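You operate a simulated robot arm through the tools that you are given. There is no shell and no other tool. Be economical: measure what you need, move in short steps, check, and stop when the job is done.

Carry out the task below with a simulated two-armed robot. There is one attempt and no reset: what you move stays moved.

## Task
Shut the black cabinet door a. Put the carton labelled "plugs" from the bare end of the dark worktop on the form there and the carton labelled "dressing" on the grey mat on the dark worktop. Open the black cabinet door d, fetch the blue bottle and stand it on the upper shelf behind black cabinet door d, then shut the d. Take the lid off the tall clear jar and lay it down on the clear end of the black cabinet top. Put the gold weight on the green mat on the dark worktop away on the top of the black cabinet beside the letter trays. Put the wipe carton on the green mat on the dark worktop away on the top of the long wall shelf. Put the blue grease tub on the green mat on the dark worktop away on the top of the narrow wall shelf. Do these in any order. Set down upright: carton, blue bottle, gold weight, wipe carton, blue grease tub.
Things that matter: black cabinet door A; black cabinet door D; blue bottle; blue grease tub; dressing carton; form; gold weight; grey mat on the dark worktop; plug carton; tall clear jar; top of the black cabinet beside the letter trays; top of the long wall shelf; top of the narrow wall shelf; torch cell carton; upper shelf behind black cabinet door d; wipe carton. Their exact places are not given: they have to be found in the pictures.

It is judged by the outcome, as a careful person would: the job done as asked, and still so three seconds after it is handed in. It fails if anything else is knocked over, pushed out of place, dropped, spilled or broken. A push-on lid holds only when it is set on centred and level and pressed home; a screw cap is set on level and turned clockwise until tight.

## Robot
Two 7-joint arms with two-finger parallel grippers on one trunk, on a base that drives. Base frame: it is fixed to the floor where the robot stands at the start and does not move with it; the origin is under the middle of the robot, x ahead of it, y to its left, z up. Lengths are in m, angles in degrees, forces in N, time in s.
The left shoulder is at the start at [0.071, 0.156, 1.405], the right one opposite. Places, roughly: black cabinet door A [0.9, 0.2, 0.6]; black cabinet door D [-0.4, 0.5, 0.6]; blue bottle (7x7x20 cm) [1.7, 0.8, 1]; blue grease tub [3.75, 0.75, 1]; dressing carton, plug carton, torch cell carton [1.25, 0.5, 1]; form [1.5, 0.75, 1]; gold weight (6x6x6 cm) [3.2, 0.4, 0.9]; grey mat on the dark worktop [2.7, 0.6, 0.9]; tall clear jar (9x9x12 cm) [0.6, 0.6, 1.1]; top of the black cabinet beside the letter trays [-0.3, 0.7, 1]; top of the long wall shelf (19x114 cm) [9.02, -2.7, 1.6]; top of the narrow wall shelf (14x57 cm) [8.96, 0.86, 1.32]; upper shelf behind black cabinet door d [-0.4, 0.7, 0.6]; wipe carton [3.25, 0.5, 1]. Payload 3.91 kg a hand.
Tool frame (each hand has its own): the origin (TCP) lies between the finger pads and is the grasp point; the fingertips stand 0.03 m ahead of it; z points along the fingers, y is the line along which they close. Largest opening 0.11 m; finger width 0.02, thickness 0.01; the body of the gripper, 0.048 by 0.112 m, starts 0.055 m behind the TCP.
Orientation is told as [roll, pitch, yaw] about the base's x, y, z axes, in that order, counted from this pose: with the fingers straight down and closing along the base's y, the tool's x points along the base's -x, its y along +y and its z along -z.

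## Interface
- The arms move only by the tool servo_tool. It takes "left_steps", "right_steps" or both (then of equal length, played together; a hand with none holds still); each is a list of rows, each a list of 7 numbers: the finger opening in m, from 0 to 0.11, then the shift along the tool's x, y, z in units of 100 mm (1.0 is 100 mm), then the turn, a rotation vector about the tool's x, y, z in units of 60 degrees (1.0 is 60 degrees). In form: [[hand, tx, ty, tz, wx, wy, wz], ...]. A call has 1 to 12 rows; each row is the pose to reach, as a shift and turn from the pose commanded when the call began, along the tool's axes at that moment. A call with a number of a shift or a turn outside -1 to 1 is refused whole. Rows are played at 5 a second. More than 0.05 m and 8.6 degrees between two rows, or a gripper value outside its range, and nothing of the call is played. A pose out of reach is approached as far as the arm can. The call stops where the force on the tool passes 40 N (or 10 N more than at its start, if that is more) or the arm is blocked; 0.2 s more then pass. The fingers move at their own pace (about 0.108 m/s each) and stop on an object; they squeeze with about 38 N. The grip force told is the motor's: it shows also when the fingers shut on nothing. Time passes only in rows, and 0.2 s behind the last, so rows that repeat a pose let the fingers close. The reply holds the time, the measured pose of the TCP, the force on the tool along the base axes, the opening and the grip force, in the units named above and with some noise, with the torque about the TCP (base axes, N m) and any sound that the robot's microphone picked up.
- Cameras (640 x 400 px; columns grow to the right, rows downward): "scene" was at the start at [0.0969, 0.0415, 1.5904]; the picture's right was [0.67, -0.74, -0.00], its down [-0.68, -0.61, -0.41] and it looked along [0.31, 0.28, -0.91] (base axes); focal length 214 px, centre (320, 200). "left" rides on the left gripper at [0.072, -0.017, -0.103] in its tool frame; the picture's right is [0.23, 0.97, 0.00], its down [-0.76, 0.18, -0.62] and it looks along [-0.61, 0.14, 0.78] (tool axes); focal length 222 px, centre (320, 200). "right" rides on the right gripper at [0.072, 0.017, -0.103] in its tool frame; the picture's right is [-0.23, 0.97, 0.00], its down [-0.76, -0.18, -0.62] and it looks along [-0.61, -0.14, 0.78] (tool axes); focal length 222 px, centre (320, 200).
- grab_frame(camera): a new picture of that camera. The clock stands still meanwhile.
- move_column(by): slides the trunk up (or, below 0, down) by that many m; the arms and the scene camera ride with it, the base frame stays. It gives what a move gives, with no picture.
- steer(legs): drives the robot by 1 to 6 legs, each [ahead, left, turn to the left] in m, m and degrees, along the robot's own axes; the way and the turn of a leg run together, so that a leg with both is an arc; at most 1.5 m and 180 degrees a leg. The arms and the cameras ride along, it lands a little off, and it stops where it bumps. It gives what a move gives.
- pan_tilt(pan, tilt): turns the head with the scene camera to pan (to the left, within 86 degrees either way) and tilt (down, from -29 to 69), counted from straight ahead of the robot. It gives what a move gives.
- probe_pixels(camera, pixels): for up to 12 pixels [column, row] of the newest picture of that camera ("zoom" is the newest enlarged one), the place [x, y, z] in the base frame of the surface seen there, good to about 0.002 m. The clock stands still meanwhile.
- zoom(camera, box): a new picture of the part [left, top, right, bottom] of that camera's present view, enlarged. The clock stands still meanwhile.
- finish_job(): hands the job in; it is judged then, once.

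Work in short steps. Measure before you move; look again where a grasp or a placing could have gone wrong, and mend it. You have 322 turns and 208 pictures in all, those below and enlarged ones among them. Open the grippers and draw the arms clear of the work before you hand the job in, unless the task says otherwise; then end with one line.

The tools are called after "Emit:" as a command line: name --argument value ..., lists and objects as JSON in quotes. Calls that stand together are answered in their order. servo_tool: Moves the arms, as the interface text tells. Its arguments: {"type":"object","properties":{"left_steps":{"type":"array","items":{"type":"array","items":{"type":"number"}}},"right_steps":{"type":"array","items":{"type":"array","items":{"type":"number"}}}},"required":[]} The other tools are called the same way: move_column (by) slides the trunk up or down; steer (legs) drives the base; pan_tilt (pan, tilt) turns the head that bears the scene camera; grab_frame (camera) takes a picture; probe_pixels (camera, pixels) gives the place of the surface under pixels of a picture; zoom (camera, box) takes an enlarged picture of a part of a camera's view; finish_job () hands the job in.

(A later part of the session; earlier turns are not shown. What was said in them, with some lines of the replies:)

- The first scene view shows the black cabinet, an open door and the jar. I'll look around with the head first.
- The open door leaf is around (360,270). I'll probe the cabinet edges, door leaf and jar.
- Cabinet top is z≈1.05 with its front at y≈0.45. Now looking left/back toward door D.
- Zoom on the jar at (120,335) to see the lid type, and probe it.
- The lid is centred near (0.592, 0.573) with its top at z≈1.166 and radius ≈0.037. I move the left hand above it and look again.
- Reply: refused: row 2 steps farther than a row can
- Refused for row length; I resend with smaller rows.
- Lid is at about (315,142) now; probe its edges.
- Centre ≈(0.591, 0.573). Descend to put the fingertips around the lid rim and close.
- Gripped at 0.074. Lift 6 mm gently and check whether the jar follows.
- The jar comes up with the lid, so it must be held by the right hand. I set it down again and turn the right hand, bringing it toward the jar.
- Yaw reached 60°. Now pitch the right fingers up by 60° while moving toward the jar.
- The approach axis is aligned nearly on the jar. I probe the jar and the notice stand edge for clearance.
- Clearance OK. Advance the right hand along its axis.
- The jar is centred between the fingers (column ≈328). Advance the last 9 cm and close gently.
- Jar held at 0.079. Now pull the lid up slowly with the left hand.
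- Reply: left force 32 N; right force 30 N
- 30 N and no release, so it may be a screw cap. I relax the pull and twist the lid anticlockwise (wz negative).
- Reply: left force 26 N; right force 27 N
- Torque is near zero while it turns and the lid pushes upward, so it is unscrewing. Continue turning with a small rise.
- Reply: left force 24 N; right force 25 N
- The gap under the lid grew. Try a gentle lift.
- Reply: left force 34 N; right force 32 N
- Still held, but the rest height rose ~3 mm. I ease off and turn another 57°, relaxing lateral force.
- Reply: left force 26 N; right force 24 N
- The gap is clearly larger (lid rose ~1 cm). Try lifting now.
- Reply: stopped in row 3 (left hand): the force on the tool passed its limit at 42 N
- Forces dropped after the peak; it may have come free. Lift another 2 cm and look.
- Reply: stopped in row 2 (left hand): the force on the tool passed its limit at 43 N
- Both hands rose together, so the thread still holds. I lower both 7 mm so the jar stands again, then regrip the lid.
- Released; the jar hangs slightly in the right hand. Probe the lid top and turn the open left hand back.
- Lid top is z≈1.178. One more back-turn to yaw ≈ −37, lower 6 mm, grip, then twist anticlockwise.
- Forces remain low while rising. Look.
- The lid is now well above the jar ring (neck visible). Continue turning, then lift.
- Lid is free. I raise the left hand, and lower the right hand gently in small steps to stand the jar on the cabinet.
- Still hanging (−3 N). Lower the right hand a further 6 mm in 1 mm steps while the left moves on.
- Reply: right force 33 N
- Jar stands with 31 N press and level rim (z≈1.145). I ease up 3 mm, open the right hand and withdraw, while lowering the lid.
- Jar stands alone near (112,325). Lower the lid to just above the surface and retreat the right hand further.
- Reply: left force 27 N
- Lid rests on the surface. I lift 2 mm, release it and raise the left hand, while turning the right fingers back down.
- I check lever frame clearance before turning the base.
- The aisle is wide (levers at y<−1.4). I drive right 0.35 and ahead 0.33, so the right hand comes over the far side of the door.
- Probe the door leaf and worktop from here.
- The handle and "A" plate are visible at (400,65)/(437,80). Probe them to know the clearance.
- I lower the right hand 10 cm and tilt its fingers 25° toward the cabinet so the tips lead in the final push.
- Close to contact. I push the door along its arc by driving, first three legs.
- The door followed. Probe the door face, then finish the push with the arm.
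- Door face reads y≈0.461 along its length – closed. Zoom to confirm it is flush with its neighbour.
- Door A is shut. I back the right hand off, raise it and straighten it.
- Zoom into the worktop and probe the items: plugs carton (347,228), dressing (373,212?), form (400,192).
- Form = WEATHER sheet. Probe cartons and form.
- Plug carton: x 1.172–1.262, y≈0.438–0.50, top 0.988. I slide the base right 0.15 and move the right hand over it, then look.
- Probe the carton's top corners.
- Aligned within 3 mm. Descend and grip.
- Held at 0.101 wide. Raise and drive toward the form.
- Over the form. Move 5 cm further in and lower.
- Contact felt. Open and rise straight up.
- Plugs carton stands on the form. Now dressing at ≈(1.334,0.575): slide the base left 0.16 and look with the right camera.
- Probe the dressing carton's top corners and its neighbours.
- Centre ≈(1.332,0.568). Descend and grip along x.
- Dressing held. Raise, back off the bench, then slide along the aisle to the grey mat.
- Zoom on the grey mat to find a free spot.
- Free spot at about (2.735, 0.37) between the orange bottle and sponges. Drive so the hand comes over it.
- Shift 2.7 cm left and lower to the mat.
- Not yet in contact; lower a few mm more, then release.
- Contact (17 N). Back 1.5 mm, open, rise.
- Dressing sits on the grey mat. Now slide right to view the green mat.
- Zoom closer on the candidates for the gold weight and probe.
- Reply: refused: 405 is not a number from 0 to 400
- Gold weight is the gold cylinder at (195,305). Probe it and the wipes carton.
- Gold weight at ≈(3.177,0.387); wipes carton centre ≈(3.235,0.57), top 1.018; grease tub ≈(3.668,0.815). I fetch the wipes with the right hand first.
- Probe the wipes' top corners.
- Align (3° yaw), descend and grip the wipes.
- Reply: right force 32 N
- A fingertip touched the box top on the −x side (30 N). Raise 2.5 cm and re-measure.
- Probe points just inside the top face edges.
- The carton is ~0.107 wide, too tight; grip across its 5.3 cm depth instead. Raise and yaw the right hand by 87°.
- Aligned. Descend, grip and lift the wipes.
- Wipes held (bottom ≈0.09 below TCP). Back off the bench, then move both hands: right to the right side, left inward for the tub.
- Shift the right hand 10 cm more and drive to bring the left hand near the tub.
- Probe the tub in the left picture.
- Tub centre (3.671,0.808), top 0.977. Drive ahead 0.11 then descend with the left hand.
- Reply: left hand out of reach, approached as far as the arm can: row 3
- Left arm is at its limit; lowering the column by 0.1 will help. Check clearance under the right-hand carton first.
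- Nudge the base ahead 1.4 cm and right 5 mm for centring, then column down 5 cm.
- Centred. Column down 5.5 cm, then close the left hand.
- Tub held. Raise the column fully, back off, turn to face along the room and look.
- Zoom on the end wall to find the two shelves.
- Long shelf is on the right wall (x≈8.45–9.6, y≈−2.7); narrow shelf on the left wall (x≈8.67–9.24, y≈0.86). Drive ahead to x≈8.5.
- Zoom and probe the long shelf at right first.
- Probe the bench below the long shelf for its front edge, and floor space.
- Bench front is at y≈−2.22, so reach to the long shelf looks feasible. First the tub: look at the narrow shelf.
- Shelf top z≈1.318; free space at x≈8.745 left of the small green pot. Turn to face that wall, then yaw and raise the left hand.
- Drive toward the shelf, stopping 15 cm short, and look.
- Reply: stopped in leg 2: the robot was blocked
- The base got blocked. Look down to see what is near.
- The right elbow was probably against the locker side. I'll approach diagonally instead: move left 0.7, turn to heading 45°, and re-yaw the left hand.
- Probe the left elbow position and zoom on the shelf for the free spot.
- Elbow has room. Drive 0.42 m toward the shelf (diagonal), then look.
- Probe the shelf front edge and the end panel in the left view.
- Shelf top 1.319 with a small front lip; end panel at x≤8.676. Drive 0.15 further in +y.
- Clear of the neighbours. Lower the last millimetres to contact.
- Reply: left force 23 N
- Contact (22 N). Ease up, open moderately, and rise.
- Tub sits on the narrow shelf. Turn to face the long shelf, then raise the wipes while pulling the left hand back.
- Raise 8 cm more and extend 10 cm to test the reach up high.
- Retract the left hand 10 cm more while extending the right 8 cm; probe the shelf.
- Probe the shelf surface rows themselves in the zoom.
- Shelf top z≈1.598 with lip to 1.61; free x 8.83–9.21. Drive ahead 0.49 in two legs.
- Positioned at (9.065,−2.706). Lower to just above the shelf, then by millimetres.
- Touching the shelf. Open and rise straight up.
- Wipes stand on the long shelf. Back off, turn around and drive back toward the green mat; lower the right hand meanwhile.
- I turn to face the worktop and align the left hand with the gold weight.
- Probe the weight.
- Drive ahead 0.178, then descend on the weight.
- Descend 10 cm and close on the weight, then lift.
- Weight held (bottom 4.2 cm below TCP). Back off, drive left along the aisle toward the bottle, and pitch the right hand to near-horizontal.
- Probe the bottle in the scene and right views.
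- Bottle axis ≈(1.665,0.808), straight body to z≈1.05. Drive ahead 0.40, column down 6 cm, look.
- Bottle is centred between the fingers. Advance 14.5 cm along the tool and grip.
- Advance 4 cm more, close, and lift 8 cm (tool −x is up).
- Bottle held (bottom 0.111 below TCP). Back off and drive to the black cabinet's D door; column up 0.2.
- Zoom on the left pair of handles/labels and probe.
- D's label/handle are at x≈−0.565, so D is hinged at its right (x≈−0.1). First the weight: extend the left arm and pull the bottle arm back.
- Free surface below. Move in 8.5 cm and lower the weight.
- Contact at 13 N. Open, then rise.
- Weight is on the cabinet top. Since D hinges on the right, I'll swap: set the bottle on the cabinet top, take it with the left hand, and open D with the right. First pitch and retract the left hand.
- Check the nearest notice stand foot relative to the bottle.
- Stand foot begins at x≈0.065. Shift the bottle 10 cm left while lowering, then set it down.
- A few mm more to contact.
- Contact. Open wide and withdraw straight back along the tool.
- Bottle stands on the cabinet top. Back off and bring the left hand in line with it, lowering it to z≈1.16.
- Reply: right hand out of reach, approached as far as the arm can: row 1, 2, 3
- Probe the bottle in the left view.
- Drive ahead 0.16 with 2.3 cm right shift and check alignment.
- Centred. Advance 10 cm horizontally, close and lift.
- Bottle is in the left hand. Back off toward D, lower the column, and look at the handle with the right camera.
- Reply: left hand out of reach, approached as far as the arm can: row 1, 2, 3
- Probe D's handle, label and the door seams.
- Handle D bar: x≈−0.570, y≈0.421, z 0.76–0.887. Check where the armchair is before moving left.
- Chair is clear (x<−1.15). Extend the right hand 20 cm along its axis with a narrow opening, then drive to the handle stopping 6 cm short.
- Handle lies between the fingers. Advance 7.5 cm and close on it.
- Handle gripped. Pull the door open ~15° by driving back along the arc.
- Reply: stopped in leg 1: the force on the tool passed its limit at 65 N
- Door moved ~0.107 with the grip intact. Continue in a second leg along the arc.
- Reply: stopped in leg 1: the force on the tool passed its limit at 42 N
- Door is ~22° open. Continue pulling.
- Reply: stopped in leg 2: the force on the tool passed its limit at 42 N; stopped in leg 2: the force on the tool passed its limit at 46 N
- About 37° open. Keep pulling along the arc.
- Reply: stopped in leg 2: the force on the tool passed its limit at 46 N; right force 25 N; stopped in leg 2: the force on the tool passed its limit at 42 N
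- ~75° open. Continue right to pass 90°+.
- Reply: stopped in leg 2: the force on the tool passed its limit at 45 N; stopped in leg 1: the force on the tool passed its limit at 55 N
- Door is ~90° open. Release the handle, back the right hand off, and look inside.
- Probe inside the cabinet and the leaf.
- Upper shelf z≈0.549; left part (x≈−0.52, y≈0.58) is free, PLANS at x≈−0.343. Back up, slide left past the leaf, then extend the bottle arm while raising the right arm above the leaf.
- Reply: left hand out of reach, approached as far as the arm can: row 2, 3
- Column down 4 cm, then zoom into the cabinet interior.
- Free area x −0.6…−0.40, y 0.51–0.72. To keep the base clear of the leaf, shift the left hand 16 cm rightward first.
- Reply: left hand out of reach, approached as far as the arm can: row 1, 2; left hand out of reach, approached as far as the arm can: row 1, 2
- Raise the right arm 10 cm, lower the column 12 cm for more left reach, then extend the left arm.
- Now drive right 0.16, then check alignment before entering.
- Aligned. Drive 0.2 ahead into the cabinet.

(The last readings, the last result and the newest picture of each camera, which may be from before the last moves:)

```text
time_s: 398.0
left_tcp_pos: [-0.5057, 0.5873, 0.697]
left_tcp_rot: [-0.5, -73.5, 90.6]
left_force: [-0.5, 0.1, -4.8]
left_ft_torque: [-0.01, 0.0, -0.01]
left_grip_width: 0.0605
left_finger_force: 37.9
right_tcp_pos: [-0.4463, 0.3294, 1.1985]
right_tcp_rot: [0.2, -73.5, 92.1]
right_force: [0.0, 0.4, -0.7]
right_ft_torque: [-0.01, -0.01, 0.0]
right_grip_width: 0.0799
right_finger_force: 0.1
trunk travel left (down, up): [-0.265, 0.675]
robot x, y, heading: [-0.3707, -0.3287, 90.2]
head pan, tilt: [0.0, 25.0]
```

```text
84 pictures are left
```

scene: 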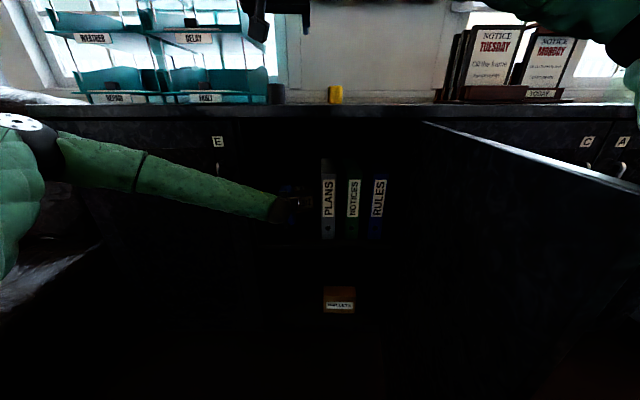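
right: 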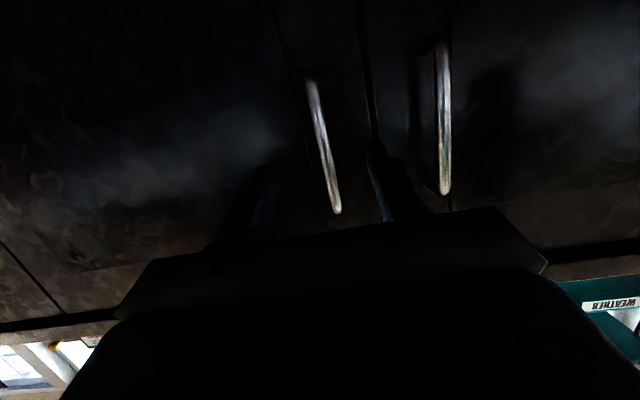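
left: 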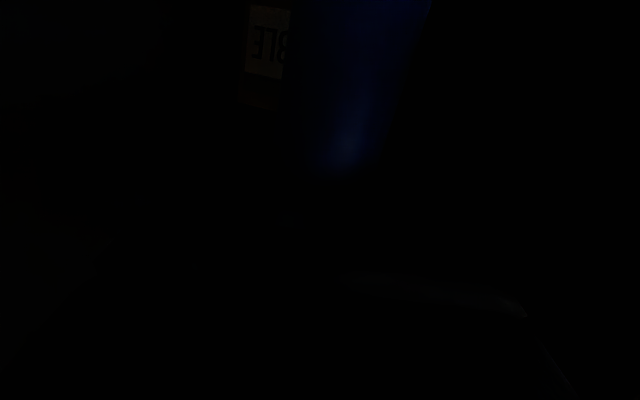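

In position at (−0.506,0.587). Lower in small steps to the shelf.

Emit:
servo_tool --left_steps '[[0.04, 0.15, 0, 0.04, 0, 0, 0], [0.04, 0.28, 0, 0.078, 0, 0, 0], [0.04, 0.32, 0, 0.09, 0, 0, 0], [0.04, 0.34, 0, 0.095, 0, 0, 0], [0.04, 0.36, 0, 0.1, 0, 0, 0]]'

```text
time_s: 399.2
left_tcp_pos: [-0.5194, 0.5783, 0.6724]
left_tcp_rot: [-0.5, -73.6, 90.5]
left_force: [0.1, -0.2, -4.2]
left_ft_torque: [-0.04, 0.03, 0.02]
left_grip_width: 0.0605
left_finger_force: 38.2
left hand out of reach, approached as far as the arm can: row 1, 2, 3, 4, 5
right_tcp_pos: [-0.4467, 0.3288, 1.1992]
right_tcp_rot: [0.2, -73.5, 92.1]
right_force: [-0.1, 0.0, 0.3]
right_ft_torque: [-0.01, -0.02, 0.04]
right_grip_width: 0.0799
right_finger_force: 0.1
trunk travel left (down, up): [-0.265, 0.675]
robot x, y, heading: [-0.37, -0.3289, 90.1]
head pan, tilt: [0.0, 25.0]
```

At the arm's limit; use the column for the last centimetre.

Emit:
move_column --by -0.009

Emit:
move_column --by -0.003

```text
time_s: 399.8
left_tcp_pos: [-0.5185, 0.5785, 0.6644]
left_tcp_rot: [-0.4, -73.7, 90.5]
left_force: [-0.6, -0.8, -5.0]
left_ft_torque: [-0.04, 0.01, 0.01]
left_grip_width: 0.0603
left_finger_force: 37.4
right_tcp_pos: [-0.4462, 0.3279, 1.1894]
right_tcp_rot: [0.5, -73.6, 92.0]
right_force: [0.6, -0.8, 0.7]
right_ft_torque: [-0.01, -0.02, 0.01]
right_grip_width: 0.08
right_finger_force: 0.1
trunk travel left (down, up): [-0.256, 0.684]
robot x, y, heading: [-0.3723, -0.3302, 90.3]
head pan, tilt: [0.0, 25.0]
```

```text
time_s: 400.3
left_tcp_pos: [-0.5182, 0.579, 0.6615]
left_tcp_rot: [-0.5, -73.6, 90.5]
left_force: [-0.7, -0.4, -4.9]
left_ft_torque: [-0.03, -0.01, 0.01]
left_grip_width: 0.0604
left_finger_force: 38.2
right_tcp_pos: [-0.4452, 0.3277, 1.1868]
right_tcp_rot: [0.4, -73.4, 92.0]
right_force: [-0.7, 0.4, -0.1]
right_ft_torque: [0.0, 0.0, 0.0]
right_grip_width: 0.0802
right_finger_force: 0.1
trunk travel left (down, up): [-0.253, 0.687]
robot x, y, heading: [-0.3713, -0.3303, 90.1]
head pan, tilt: [0.0, 25.0]
```

Still hanging (−4.9 N). Two more small steps.

Emit:
move_column --by -0.002

Emit:
move_column --by -0.002

```text
time_s: 400.8
left_tcp_pos: [-0.519, 0.5786, 0.6596]
left_tcp_rot: [-0.5, -73.6, 90.5]
left_force: [0.7, -0.1, -3.2]
left_ft_torque: [-0.06, 0.0, -0.03]
left_grip_width: 0.0604
left_finger_force: 38.2
right_tcp_pos: [-0.4459, 0.3289, 1.1845]
right_tcp_rot: [0.5, -73.5, 92.1]
right_force: [-0.5, -0.2, 0.2]
right_ft_torque: [-0.01, 0.01, 0.03]
right_grip_width: 0.0797
right_finger_force: 0.0
trunk travel left (down, up): [-0.251, 0.689]
robot x, y, heading: [-0.3676, -0.3288, 90.2]
head pan, tilt: [0.0, 25.0]
```

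```text
time_s: 401.4
left_tcp_pos: [-0.5196, 0.58, 0.6597]
left_tcp_rot: [-0.5, -73.6, 90.5]
left_force: [-1.1, -1.2, 5.2]
left_ft_torque: [0.19, 0.14, 0.03]
left_grip_width: 0.0604
left_finger_force: 38.0
right_tcp_pos: [-0.447, 0.3276, 1.1839]
right_tcp_rot: [0.5, -73.5, 92.1]
right_force: [0.9, 0.0, 0.1]
right_ft_torque: [0.02, -0.01, -0.01]
right_grip_width: 0.0803
right_finger_force: 0.0
trunk travel left (down, up): [-0.249, 0.691]
robot x, y, heading: [-0.3683, -0.3326, 90.2]
head pan, tilt: [0.0, 25.0]
```

Bottle touches the shelf. Open the left hand and reverse straight out.

Emit:
servo_tool --left_steps '[[0.07, 0, 0, 0, 0, 0, 0], [0.1, 0, 0, 0, 0, 0, 0], [0.1, 0, 0, 0, 0, 0, 0]]'

Emit:
steer --legs '[[-0.3, 0, 0]]'

Emit:
zoom --camera "scene" --box '[220, 100, 500, 300]'

```text
time_s: 402.1
left_tcp_pos: [-0.5186, 0.5797, 0.6582]
left_tcp_rot: [-0.5, -73.6, 90.5]
left_force: [0.4, -0.2, 0.8]
left_ft_torque: [0.01, -0.01, 0.02]
left_grip_width: 0.0997
left_finger_force: 0.1
right_tcp_pos: [-0.4455, 0.3275, 1.1837]
right_tcp_rot: [0.5, -73.6, 91.9]
right_force: [0.6, -0.1, 0.7]
right_ft_torque: [0.0, 0.0, -0.01]
right_grip_width: 0.08
right_finger_force: 0.1
trunk travel left (down, up): [-0.249, 0.691]
robot x, y, heading: [-0.3744, -0.3307, 90.1]
head pan, tilt: [0.0, 25.0]
```

```text
time_s: 404.2
left_tcp_pos: [-0.5158, 0.2788, 0.658]
left_tcp_rot: [-0.4, -73.6, 90.4]
left_force: [-0.5, -0.9, 0.4]
left_ft_torque: [-0.04, 0.02, 0.0]
left_grip_width: 0.0999
left_finger_force: 0.1
right_tcp_pos: [-0.4441, 0.0266, 1.1843]
right_tcp_rot: [0.3, -73.6, 91.8]
right_force: [-0.5, 0.0, 0.4]
right_ft_torque: [-0.02, 0.0, -0.01]
right_grip_width: 0.08
right_finger_force: 0.0
trunk travel left (down, up): [-0.249, 0.691]
robot x, y, heading: [-0.3715, -0.6283, 89.9]
head pan, tilt: [0.0, 25.0]
```

```text
2.00 times, centred on (360, 200) of scene
```

zoom: 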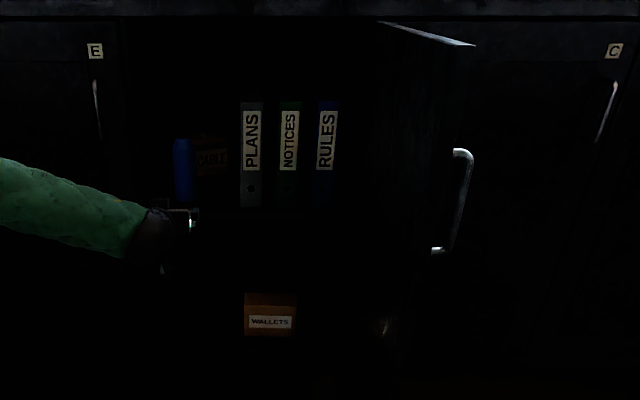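

Bottle stands on the upper shelf. Now close D from outside: back off, retract the left arm and lower the right hand to z≈0.95 (fingers closed).

Emit:
steer --legs '[[-0.27, 0, 0]]'

Emit:
servo_tool --left_steps '[[0.08, 0.09, 0, -0.32, 0, 0, 0], [0.05, 0.18, 0, -0.64, 0, 0, 0], [0.02, 0.27, 0, -0.96, 0, 0, 0]]' --right_steps '[[0.05, 0.25, 0, 0.07, 0, 0, 0], [0.02, 0.5, 0, 0.14, 0, 0, 0], [0, 0.77, 0, 0.21, 0, 0, 0]]'

Emit:
servo_tool --left_steps '[[0, 0.09, 0, -0.32, 0, 0, 0], [0, 0.18, 0, -0.64, 0, 0, 0], [0, 0.27, 0, -0.96, 0, 0, 0]]' --right_steps '[[0, 0.25, 0, 0.07, 0, 0, 0], [0, 0.5, 0, 0.14, 0, 0, 0], [0, 0.74, 0, 0.2, 0, 0, 0]]'

Emit:
servo_tool --right_steps '[[0, 0.25, 0, 0.07, 0, 0, 0], [0, 0.5, 0, 0.14, 0, 0, 0], [0, 0.7, 0, 0.2, 0, 0, 0]]'

```text
time_s: 406.1
left_tcp_pos: [-0.5115, 0.0037, 0.6593]
left_tcp_rot: [-0.6, -73.6, 90.1]
left_force: [0.4, 0.3, -0.4]
left_ft_torque: [-0.03, 0.0, 0.02]
left_grip_width: 0.1002
left_finger_force: 0.1
right_tcp_pos: [-0.4414, -0.2483, 1.1846]
right_tcp_rot: [0.4, -73.7, 91.5]
right_force: [0.7, 0.3, 0.3]
right_ft_torque: [0.02, 0.0, 0.0]
right_grip_width: 0.0801
right_finger_force: 0.2
trunk travel left (down, up): [-0.249, 0.691]
robot x, y, heading: [-0.373, -0.9059, 89.6]
head pan, tilt: [0.0, 25.0]
```

```text
time_s: 406.9
left_tcp_pos: [-0.5112, -0.0941, 0.6586]
left_tcp_rot: [-0.6, -73.6, 90.2]
left_force: [-0.3, -0.8, 0.6]
left_ft_torque: [-0.01, -0.01, -0.02]
left_grip_width: 0.0197
left_finger_force: 0.0
right_tcp_pos: [-0.4438, -0.2484, 1.1041]
right_tcp_rot: [0.5, -73.6, 91.5]
right_force: [0.5, 0.8, 0.4]
right_ft_torque: [0.0, 0.01, -0.01]
right_grip_width: 0.0
right_finger_force: 37.8
trunk travel left (down, up): [-0.249, 0.691]
robot x, y, heading: [-0.3754, -0.9084, 89.8]
head pan, tilt: [0.0, 25.0]
```

```text
time_s: 407.7
left_tcp_pos: [-0.512, -0.1946, 0.6604]
left_tcp_rot: [-0.5, -73.5, 90.1]
left_force: [-0.1, -0.2, 0.1]
left_ft_torque: [0.01, -0.01, 0.01]
left_grip_width: 0.0
left_finger_force: 38.0
right_tcp_pos: [-0.4436, -0.2506, 1.0279]
right_tcp_rot: [0.4, -73.7, 91.5]
right_force: [0.1, 0.6, -0.7]
right_ft_torque: [-0.05, 0.01, 0.0]
right_grip_width: 0.0001
right_finger_force: 38.0
trunk travel left (down, up): [-0.249, 0.691]
robot x, y, heading: [-0.3698, -0.9059, 89.6]
head pan, tilt: [0.0, 25.0]
```

```text
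time_s: 408.5
left_tcp_pos: [-0.5125, -0.1935, 0.6595]
left_tcp_rot: [-0.5, -73.6, 90.0]
left_force: [-0.3, -0.7, -0.5]
left_ft_torque: [-0.01, 0.01, 0.0]
left_grip_width: 0.0003
left_finger_force: 37.1
right_tcp_pos: [-0.4437, -0.251, 0.9546]
right_tcp_rot: [0.3, -73.5, 91.4]
right_force: [-0.1, 0.5, 0.7]
right_ft_torque: [-0.01, 0.02, 0.0]
right_grip_width: 0.0
right_finger_force: 37.2
trunk travel left (down, up): [-0.249, 0.691]
robot x, y, heading: [-0.3707, -0.9023, 89.6]
head pan, tilt: [0.0, 25.0]
```

Left hand now leads; I'll push with it. Drive to the right of the leaf, turn to heading 135° and approach.

Emit:
steer --legs '[[0, -0.96, 0], [0, 0, 45.4], [0.33, -0.33, 0]]'

Emit:
pan_tilt --pan 0 --tilt 30

Emit:
grab_frame --camera "scene"

```text
time_s: 418.0
left_tcp_pos: [-0.0208, -0.038, 0.66]
left_tcp_rot: [-0.6, -73.6, 135.6]
left_force: [0.4, -0.2, -0.8]
left_ft_torque: [-0.01, 0.01, -0.02]
left_grip_width: 0.0
left_finger_force: 37.8
right_tcp_pos: [0.0682, -0.0281, 0.956]
right_tcp_rot: [0.3, -73.5, 137.0]
right_force: [-0.9, 0.6, -0.5]
right_ft_torque: [-0.03, 0.04, 0.0]
right_grip_width: 0.0
right_finger_force: 37.3
trunk travel left (down, up): [-0.249, 0.691]
robot x, y, heading: [0.5853, -0.4373, 135.5]
head pan, tilt: [0.0, 25.0]
```

```text
time_s: 418.7
left_tcp_pos: [-0.021, -0.0395, 0.6605]
left_tcp_rot: [-0.5, -73.6, 135.6]
left_force: [0.3, 0.3, 0.1]
left_ft_torque: [0.01, 0.0, 0.01]
left_grip_width: 0.0
left_finger_force: 37.4
right_tcp_pos: [0.0682, -0.0292, 0.9547]
right_tcp_rot: [0.4, -73.6, 137.2]
right_force: [-0.3, 0.2, -0.5]
right_ft_torque: [0.02, 0.01, 0.01]
right_grip_width: 0.0
right_finger_force: 37.9
trunk travel left (down, up): [-0.249, 0.691]
robot x, y, heading: [0.5855, -0.4324, 135.6]
head pan, tilt: [0.0, 30.0]
```

```text
82 pictures are left
```

scene: 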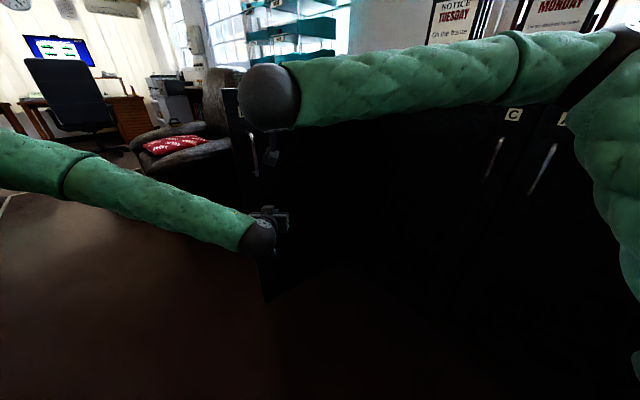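

Check where the right elbow is (it will approach the cabinet).

Emit:
probe_pixels --camera "scene" --pixels '[[610, 50], [560, 60], [450, 100], [600, 30], [630, 100], [270, 100], [252, 150], [250, 92]]'

```text
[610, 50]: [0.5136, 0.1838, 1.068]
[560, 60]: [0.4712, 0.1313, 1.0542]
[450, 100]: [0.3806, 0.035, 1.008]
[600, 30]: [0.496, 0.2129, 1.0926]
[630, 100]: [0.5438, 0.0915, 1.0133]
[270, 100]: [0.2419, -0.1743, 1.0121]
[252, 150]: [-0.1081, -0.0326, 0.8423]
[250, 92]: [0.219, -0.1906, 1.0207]
```

Elbow would meet the cabinet in the last part, so: first push the leaf to ~40° from here, then finish from the front.

Emit:
steer --legs '[[0.092, 0.035, 0], [0.143, 0.073, 0], [0.134, 0.021, 0]]'

Emit:
grab_frame --camera "scene"

```text
time_s: 421.6
left_tcp_pos: [-0.347, 0.1062, 0.6632]
left_tcp_rot: [-1.0, -73.9, 136.0]
left_force: [-0.1, -0.2, -0.1]
left_ft_torque: [0.01, 0.0, -0.01]
left_grip_width: 0.0
left_finger_force: 37.1
right_tcp_pos: [-0.2586, 0.113, 0.9597]
right_tcp_rot: [-0.3, -73.8, 137.6]
right_force: [-0.8, -0.7, -0.5]
right_ft_torque: [0.0, -0.01, 0.0]
right_grip_width: 0.0001
right_finger_force: 37.7
trunk travel left (down, up): [-0.249, 0.691]
robot x, y, heading: [0.2578, -0.2884, 135.2]
head pan, tilt: [0.0, 30.0]
stopped in leg 3: the robot was blocked; the commanded pose is now the measured one
```

```text
81 pictures are left
```

scene: 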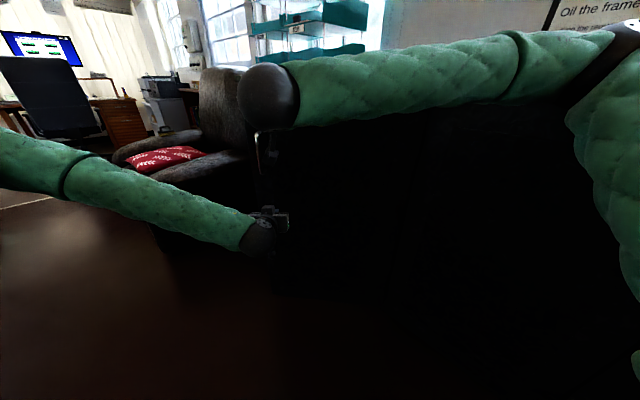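

Blocked (elbow likely at the cabinet). Back off, face the cabinet again and look at the leaf.

Emit:
steer --legs '[[-0.4, 0, 0], [0, 0.3, 0], [0, 0, -45.2]]'

Emit:
pan_tilt --pan 15 --tilt 30

Emit:
grab_frame --camera "scene"

```text
time_s: 427.8
left_tcp_pos: [0.1754, -0.0737, 0.6592]
left_tcp_rot: [-0.3, -73.6, 91.3]
left_force: [0.7, 0.0, -0.3]
left_ft_torque: [0.01, 0.04, 0.01]
left_grip_width: 0.0
left_finger_force: 37.2
right_tcp_pos: [0.2444, -0.1295, 0.9562]
right_tcp_rot: [0.3, -73.4, 92.8]
right_force: [-0.4, 0.2, -0.8]
right_ft_torque: [0.0, 0.04, -0.02]
right_grip_width: 0.0001
right_finger_force: 38.0
trunk travel left (down, up): [-0.249, 0.691]
robot x, y, heading: [0.3352, -0.7798, 91.3]
head pan, tilt: [0.0, 30.0]
```

```text
time_s: 428.6
left_tcp_pos: [0.1744, -0.0749, 0.6588]
left_tcp_rot: [-0.4, -73.6, 91.4]
left_force: [0.6, 0.6, -0.1]
left_ft_torque: [0.03, 0.02, -0.01]
left_grip_width: 0.0
left_finger_force: 37.9
right_tcp_pos: [0.2432, -0.129, 0.9551]
right_tcp_rot: [0.4, -73.5, 92.9]
right_force: [0.2, 0.3, -0.2]
right_ft_torque: [-0.02, 0.01, -0.02]
right_grip_width: 0.0
right_finger_force: 38.1
trunk travel left (down, up): [-0.249, 0.691]
robot x, y, heading: [0.3323, -0.7828, 91.1]
head pan, tilt: [15.0, 30.0]
```

```text
80 pictures are left
```

scene: 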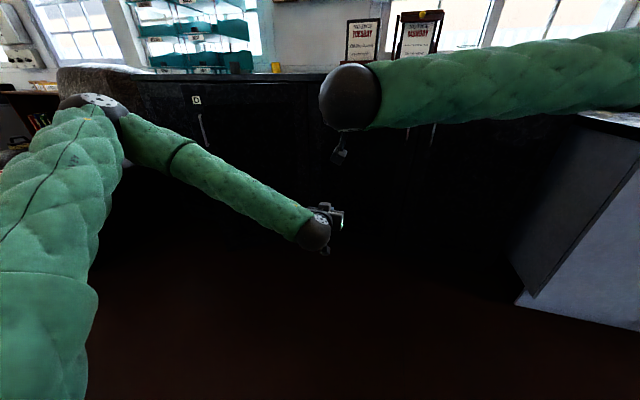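

Zoom to see the D leaf and measure its angle.

Emit:
zoom --camera "scene" --box '[100, 60, 320, 240]'

Emit:
probe_pixels --camera "scene" --pixels '[[197, 100], [202, 130], [180, 130], [230, 120], [260, 120], [290, 130], [150, 100], [240, 90]]'

```text
2.22 times, centred on (210, 150) of scene
```

zoom: 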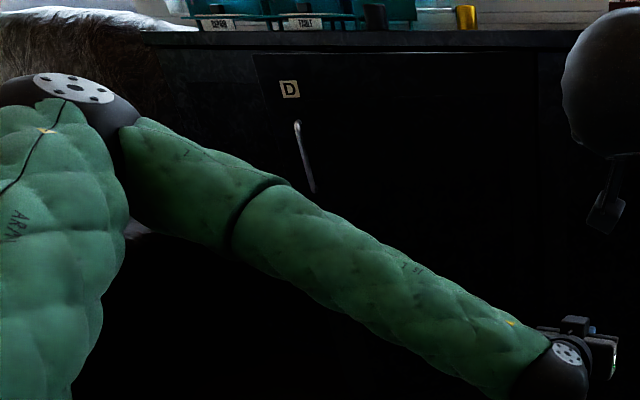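

```text
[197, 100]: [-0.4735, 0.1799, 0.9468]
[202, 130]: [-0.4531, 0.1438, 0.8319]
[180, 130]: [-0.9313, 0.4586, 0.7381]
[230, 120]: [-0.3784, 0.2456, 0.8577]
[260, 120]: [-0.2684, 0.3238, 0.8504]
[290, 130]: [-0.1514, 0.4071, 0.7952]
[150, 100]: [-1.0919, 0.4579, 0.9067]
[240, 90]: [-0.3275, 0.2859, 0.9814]
```

Leaf is at ~36°. Slide left and push it straight toward the cabinet from the front.

Emit:
steer --legs '[[0, 0.645, -1.1], [0.25, 0, 0], [0.15, 0, 0]]'

Emit:
grab_frame --camera "scene"

```text
time_s: 434.6
left_tcp_pos: [-0.4591, 0.321, 0.6592]
left_tcp_rot: [-0.4, -73.5, 90.1]
left_force: [0.0, 0.4, 0.2]
left_ft_torque: [-0.01, 0.01, -0.01]
left_grip_width: 0.0
left_finger_force: 37.3
right_tcp_pos: [-0.3921, 0.2657, 0.9551]
right_tcp_rot: [0.3, -73.4, 91.6]
right_force: [0.1, -0.5, 0.7]
right_ft_torque: [0.01, 0.0, 0.03]
right_grip_width: 0.0
right_finger_force: 38.0
trunk travel left (down, up): [-0.249, 0.691]
robot x, y, heading: [-0.3187, -0.3897, 90.0]
head pan, tilt: [15.0, 30.0]
```

```text
78 pictures are left
```

scene: 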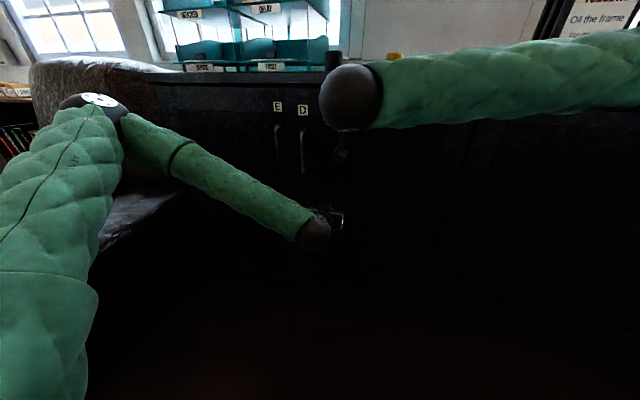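

Probe E and D plates to compare planes.

Emit:
probe_pixels --camera "scene" --pixels '[[278, 107], [303, 110], [304, 150], [280, 150], [320, 150], [360, 180]]'

Emit:
steer --legs '[[0.07, 0, 0]]'

Emit:
zoom --camera "scene" --box '[220, 60, 420, 220]'

Emit:
probe_pixels --camera "scene" --pixels '[[278, 105], [305, 107], [260, 130], [320, 150], [360, 180], [290, 115], [296, 115]]'

```text
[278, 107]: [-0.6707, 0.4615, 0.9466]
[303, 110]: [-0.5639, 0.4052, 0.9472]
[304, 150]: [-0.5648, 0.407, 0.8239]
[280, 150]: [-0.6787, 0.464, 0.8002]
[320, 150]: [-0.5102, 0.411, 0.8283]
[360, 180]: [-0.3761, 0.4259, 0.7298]
```

```text
time_s: 435.6
left_tcp_pos: [-0.4593, 0.3919, 0.6586]
left_tcp_rot: [-0.5, -73.5, 90.0]
left_force: [0.2, 0.1, -0.3]
left_ft_torque: [0.0, 0.03, 0.02]
left_grip_width: 0.0
left_finger_force: 37.8
right_tcp_pos: [-0.3907, 0.3366, 0.9533]
right_tcp_rot: [0.3, -73.4, 91.6]
right_force: [-0.4, 0.4, 0.1]
right_ft_torque: [0.01, 0.0, -0.01]
right_grip_width: 0.0
right_finger_force: 38.0
trunk travel left (down, up): [-0.249, 0.691]
robot x, y, heading: [-0.3219, -0.3192, 89.8]
head pan, tilt: [15.0, 30.0]
```

```text
2.50 times, centred on (320, 140) of scene
```

zoom: 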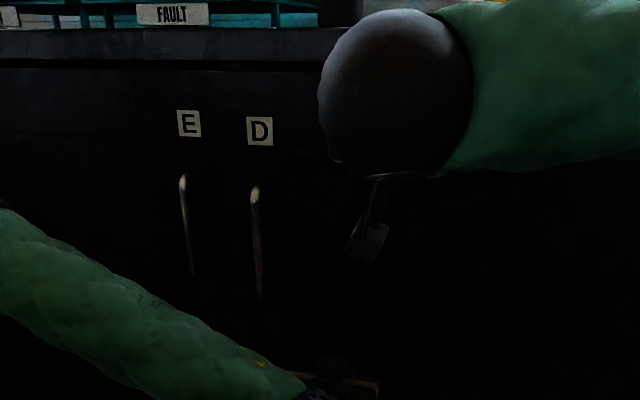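

```text
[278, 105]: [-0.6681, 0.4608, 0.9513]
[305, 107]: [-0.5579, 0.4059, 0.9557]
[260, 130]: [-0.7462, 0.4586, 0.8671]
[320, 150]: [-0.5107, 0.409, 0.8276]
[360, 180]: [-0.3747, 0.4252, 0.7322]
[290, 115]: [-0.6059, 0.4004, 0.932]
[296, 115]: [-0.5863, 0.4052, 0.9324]
```

Probe D in the fresh zoom.

Emit:
probe_pixels --camera "zoom" --pixels '[[188, 124], [260, 131], [300, 250], [240, 200], [330, 300]]'

```text
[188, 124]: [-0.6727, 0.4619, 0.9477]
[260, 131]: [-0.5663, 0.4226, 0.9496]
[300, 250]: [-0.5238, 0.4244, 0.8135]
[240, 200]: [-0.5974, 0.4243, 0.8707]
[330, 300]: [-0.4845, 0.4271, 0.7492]
```

D is still ~5° ajar. Push another 4 cm.

Emit:
steer --legs '[[0.042, 0, 0]]'

Emit:
zoom --camera "scene" --box '[220, 60, 420, 220]'

Emit:
probe_pixels --camera "zoom" --pixels '[[182, 120], [258, 126], [300, 250], [240, 200], [200, 60]]'

```text
time_s: 436.6
left_tcp_pos: [-0.46, 0.4285, 0.6596]
left_tcp_rot: [-0.2, -73.5, 89.9]
left_force: [-0.2, -0.3, 0.1]
left_ft_torque: [0.01, -0.02, -0.02]
left_grip_width: 0.0
left_finger_force: 37.0
right_tcp_pos: [-0.3903, 0.3767, 0.9538]
right_tcp_rot: [0.2, -73.4, 91.7]
right_force: [0.7, 0.0, -0.6]
right_ft_torque: [0.0, -0.02, 0.0]
right_grip_width: 0.0
right_finger_force: 37.4
trunk travel left (down, up): [-0.249, 0.691]
robot x, y, heading: [-0.3138, -0.2817, 89.9]
head pan, tilt: [15.0, 30.0]
stopped in leg 1: the force on the tool passed its limit at 56 N (the readings are from after the stop); the commanded pose is now the measured one
```

```text
2.50 times, centred on (320, 140) of scene
```

zoom: 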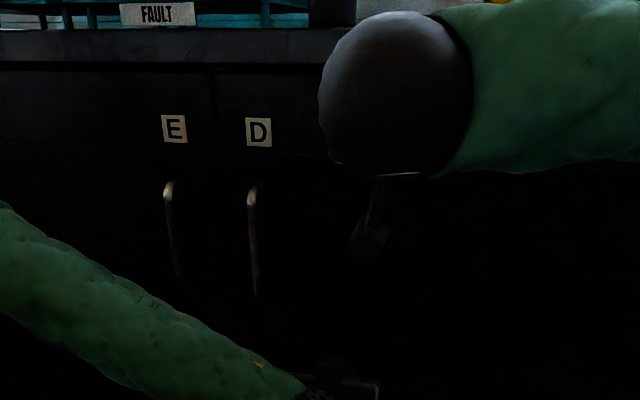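

```text
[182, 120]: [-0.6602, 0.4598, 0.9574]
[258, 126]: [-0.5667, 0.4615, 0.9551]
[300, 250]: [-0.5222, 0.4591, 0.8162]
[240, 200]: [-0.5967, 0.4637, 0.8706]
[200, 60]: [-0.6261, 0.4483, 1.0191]
```

D is flush with E (y≈0.4615). Back off, open grippers, and take a last check of the cabinet.

Emit:
steer --legs '[[-0.55, 0, 0], [0, -0.35, 0]]'

Emit:
servo_tool --left_steps '[[0.06, 0, 0, 0, 0, 0, 0], [0.1, 0, 0, 0, 0, 0, 0], [0.1, 0, 0, 0, 0, 0, 0]]' --right_steps '[[0.06, 0, 0, 0, 0, 0, 0], [0.1, 0, 0, 0, 0, 0, 0], [0.1, 0, 0, 0, 0, 0, 0]]'

Emit:
move_column --by 0.45

Emit:
pan_tilt --pan 0 --tilt 35

Emit:
grab_frame --camera "scene"

```text
time_s: 441.6
left_tcp_pos: [-0.1106, -0.1218, 0.6584]
left_tcp_rot: [-0.2, -73.4, 89.6]
left_force: [-0.7, -0.3, -0.9]
left_ft_torque: [0.01, 0.04, 0.0]
left_grip_width: 0.0
left_finger_force: 37.7
right_tcp_pos: [-0.0415, -0.1759, 0.9537]
right_tcp_rot: [0.3, -73.3, 91.6]
right_force: [0.8, 0.2, -0.4]
right_ft_torque: [-0.01, 0.04, -0.02]
right_grip_width: 0.0
right_finger_force: 37.7
trunk travel left (down, up): [-0.249, 0.691]
robot x, y, heading: [0.0298, -0.8268, 89.4]
head pan, tilt: [15.0, 30.0]
```

```text
time_s: 442.4
left_tcp_pos: [-0.1088, -0.1234, 0.6596]
left_tcp_rot: [-0.3, -73.5, 89.8]
left_force: [0.1, -0.1, -0.2]
left_ft_torque: [0.02, 0.0, -0.04]
left_grip_width: 0.1001
left_finger_force: 0.0
right_tcp_pos: [-0.0435, -0.1753, 0.9545]
right_tcp_rot: [0.4, -73.4, 91.5]
right_force: [-0.7, -0.2, 0.8]
right_ft_torque: [0.04, 0.01, 0.0]
right_grip_width: 0.1002
right_finger_force: 0.1
trunk travel left (down, up): [-0.249, 0.691]
robot x, y, heading: [0.0289, -0.8299, 89.6]
head pan, tilt: [15.0, 30.0]
```

```text
refused: 0.45 is not a number from -0.4 to 0.4
```

```text
time_s: 443.2
left_tcp_pos: [-0.1097, -0.1227, 0.6587]
left_tcp_rot: [-0.3, -73.5, 89.8]
left_force: [-0.2, 0.2, 0.3]
left_ft_torque: [0.01, 0.0, 0.01]
left_grip_width: 0.1
left_finger_force: 0.0
right_tcp_pos: [-0.0422, -0.1758, 0.953]
right_tcp_rot: [0.3, -73.4, 91.5]
right_force: [0.4, 0.6, -0.2]
right_ft_torque: [0.02, -0.03, -0.03]
right_grip_width: 0.1001
right_finger_force: 0.0
trunk travel left (down, up): [-0.249, 0.691]
robot x, y, heading: [0.0316, -0.8284, 89.7]
head pan, tilt: [0.0, 35.0]
```

```text
75 pictures are left
```

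scene: 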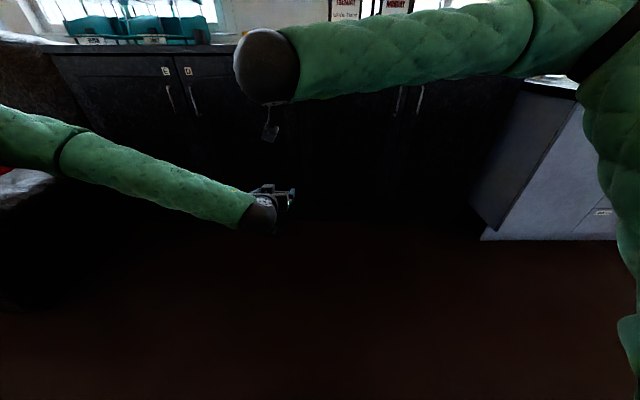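

Raise the column so the camera sees the cabinet top and doors.

Emit:
move_column --by 0.4

Emit:
grab_frame --camera "scene"

Emit:
pan_tilt --pan -30 --tilt 25

Emit:
grab_frame --camera "scene"

```text
time_s: 447.0
left_tcp_pos: [-0.1094, -0.1217, 1.0592]
left_tcp_rot: [-0.3, -73.5, 89.8]
left_force: [0.8, 0.6, 0.4]
left_ft_torque: [-0.02, -0.05, 0.01]
left_grip_width: 0.1
left_finger_force: 0.0
right_tcp_pos: [-0.0415, -0.1752, 1.3536]
right_tcp_rot: [0.2, -73.3, 91.5]
right_force: [0.0, 0.3, 0.1]
right_ft_torque: [-0.01, -0.02, 0.03]
right_grip_width: 0.0999
right_finger_force: 0.0
trunk travel left (down, up): [-0.649, 0.291]
robot x, y, heading: [0.0318, -0.8283, 89.8]
head pan, tilt: [0.0, 35.0]
```

```text
74 pictures are left
```

scene: 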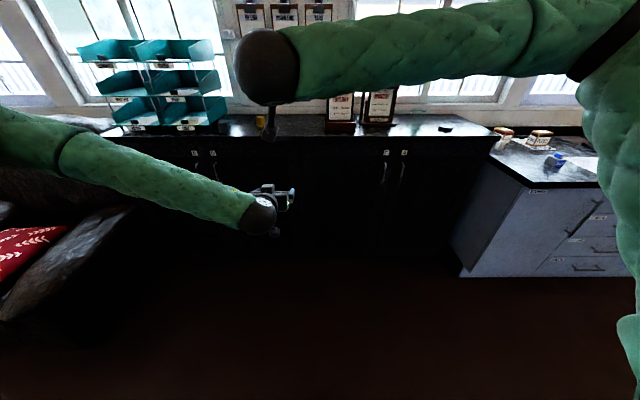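

```text
time_s: 448.0
left_tcp_pos: [-0.1112, -0.1217, 1.06]
left_tcp_rot: [-0.2, -73.5, 89.8]
left_force: [0.5, -0.1, -0.7]
left_ft_torque: [0.0, 0.01, -0.02]
left_grip_width: 0.1001
left_finger_force: 0.1
right_tcp_pos: [-0.0419, -0.1754, 1.3529]
right_tcp_rot: [0.3, -73.4, 91.5]
right_force: [0.3, -0.6, 0.0]
right_ft_torque: [0.0, -0.01, 0.01]
right_grip_width: 0.0998
right_finger_force: 0.0
trunk travel left (down, up): [-0.649, 0.291]
robot x, y, heading: [0.0262, -0.8308, 89.9]
head pan, tilt: [-30.0, 25.0]
```

```text
73 pictures are left
```

scene: 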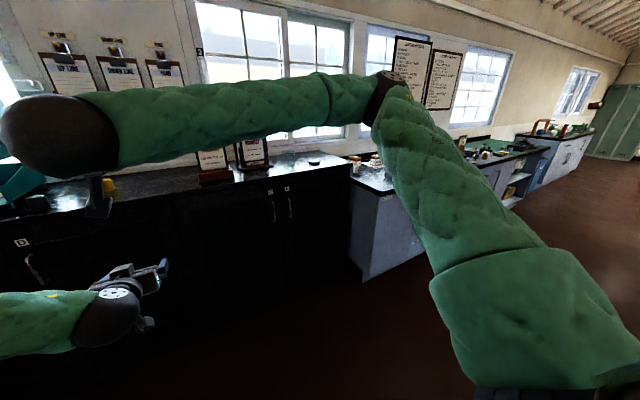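

All doors look shut. Zoom to verify the jar, lid and plugs.

Emit:
zoom --camera "scene" --box '[190, 120, 400, 240]'

Emit:
probe_pixels --camera "scene" --pixels '[[269, 192], [286, 190], [240, 230], [310, 230], [330, 220], [25, 243]]'

```text
3.05 times, centred on (295, 180) of scene
```

zoom: 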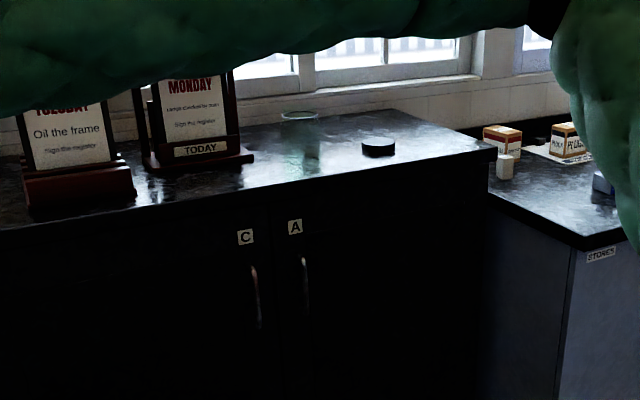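

```text
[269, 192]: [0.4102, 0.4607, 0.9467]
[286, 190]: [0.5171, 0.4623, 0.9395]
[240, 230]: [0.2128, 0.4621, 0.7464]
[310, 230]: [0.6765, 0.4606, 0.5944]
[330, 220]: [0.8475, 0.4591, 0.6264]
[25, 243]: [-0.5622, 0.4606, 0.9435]
```

Door A, door D, the jar, lid and weight are all as they should be, the grippers are open and the arms are clear. I hand the job in.

Emit:
finish_job

```text
The job is handed in.
```

All the tasks are done and the job is handed in. Doors A and D are shut, and the blue bottle is on the upper shelf behind D. Plugs is on the form, dressing on the grey mat, and the jar lid on the clear end of the cabinet top. The gold weight is beside the letter trays, the wipes on the long wall shelf and the grease tub on the narrow wall shelf.
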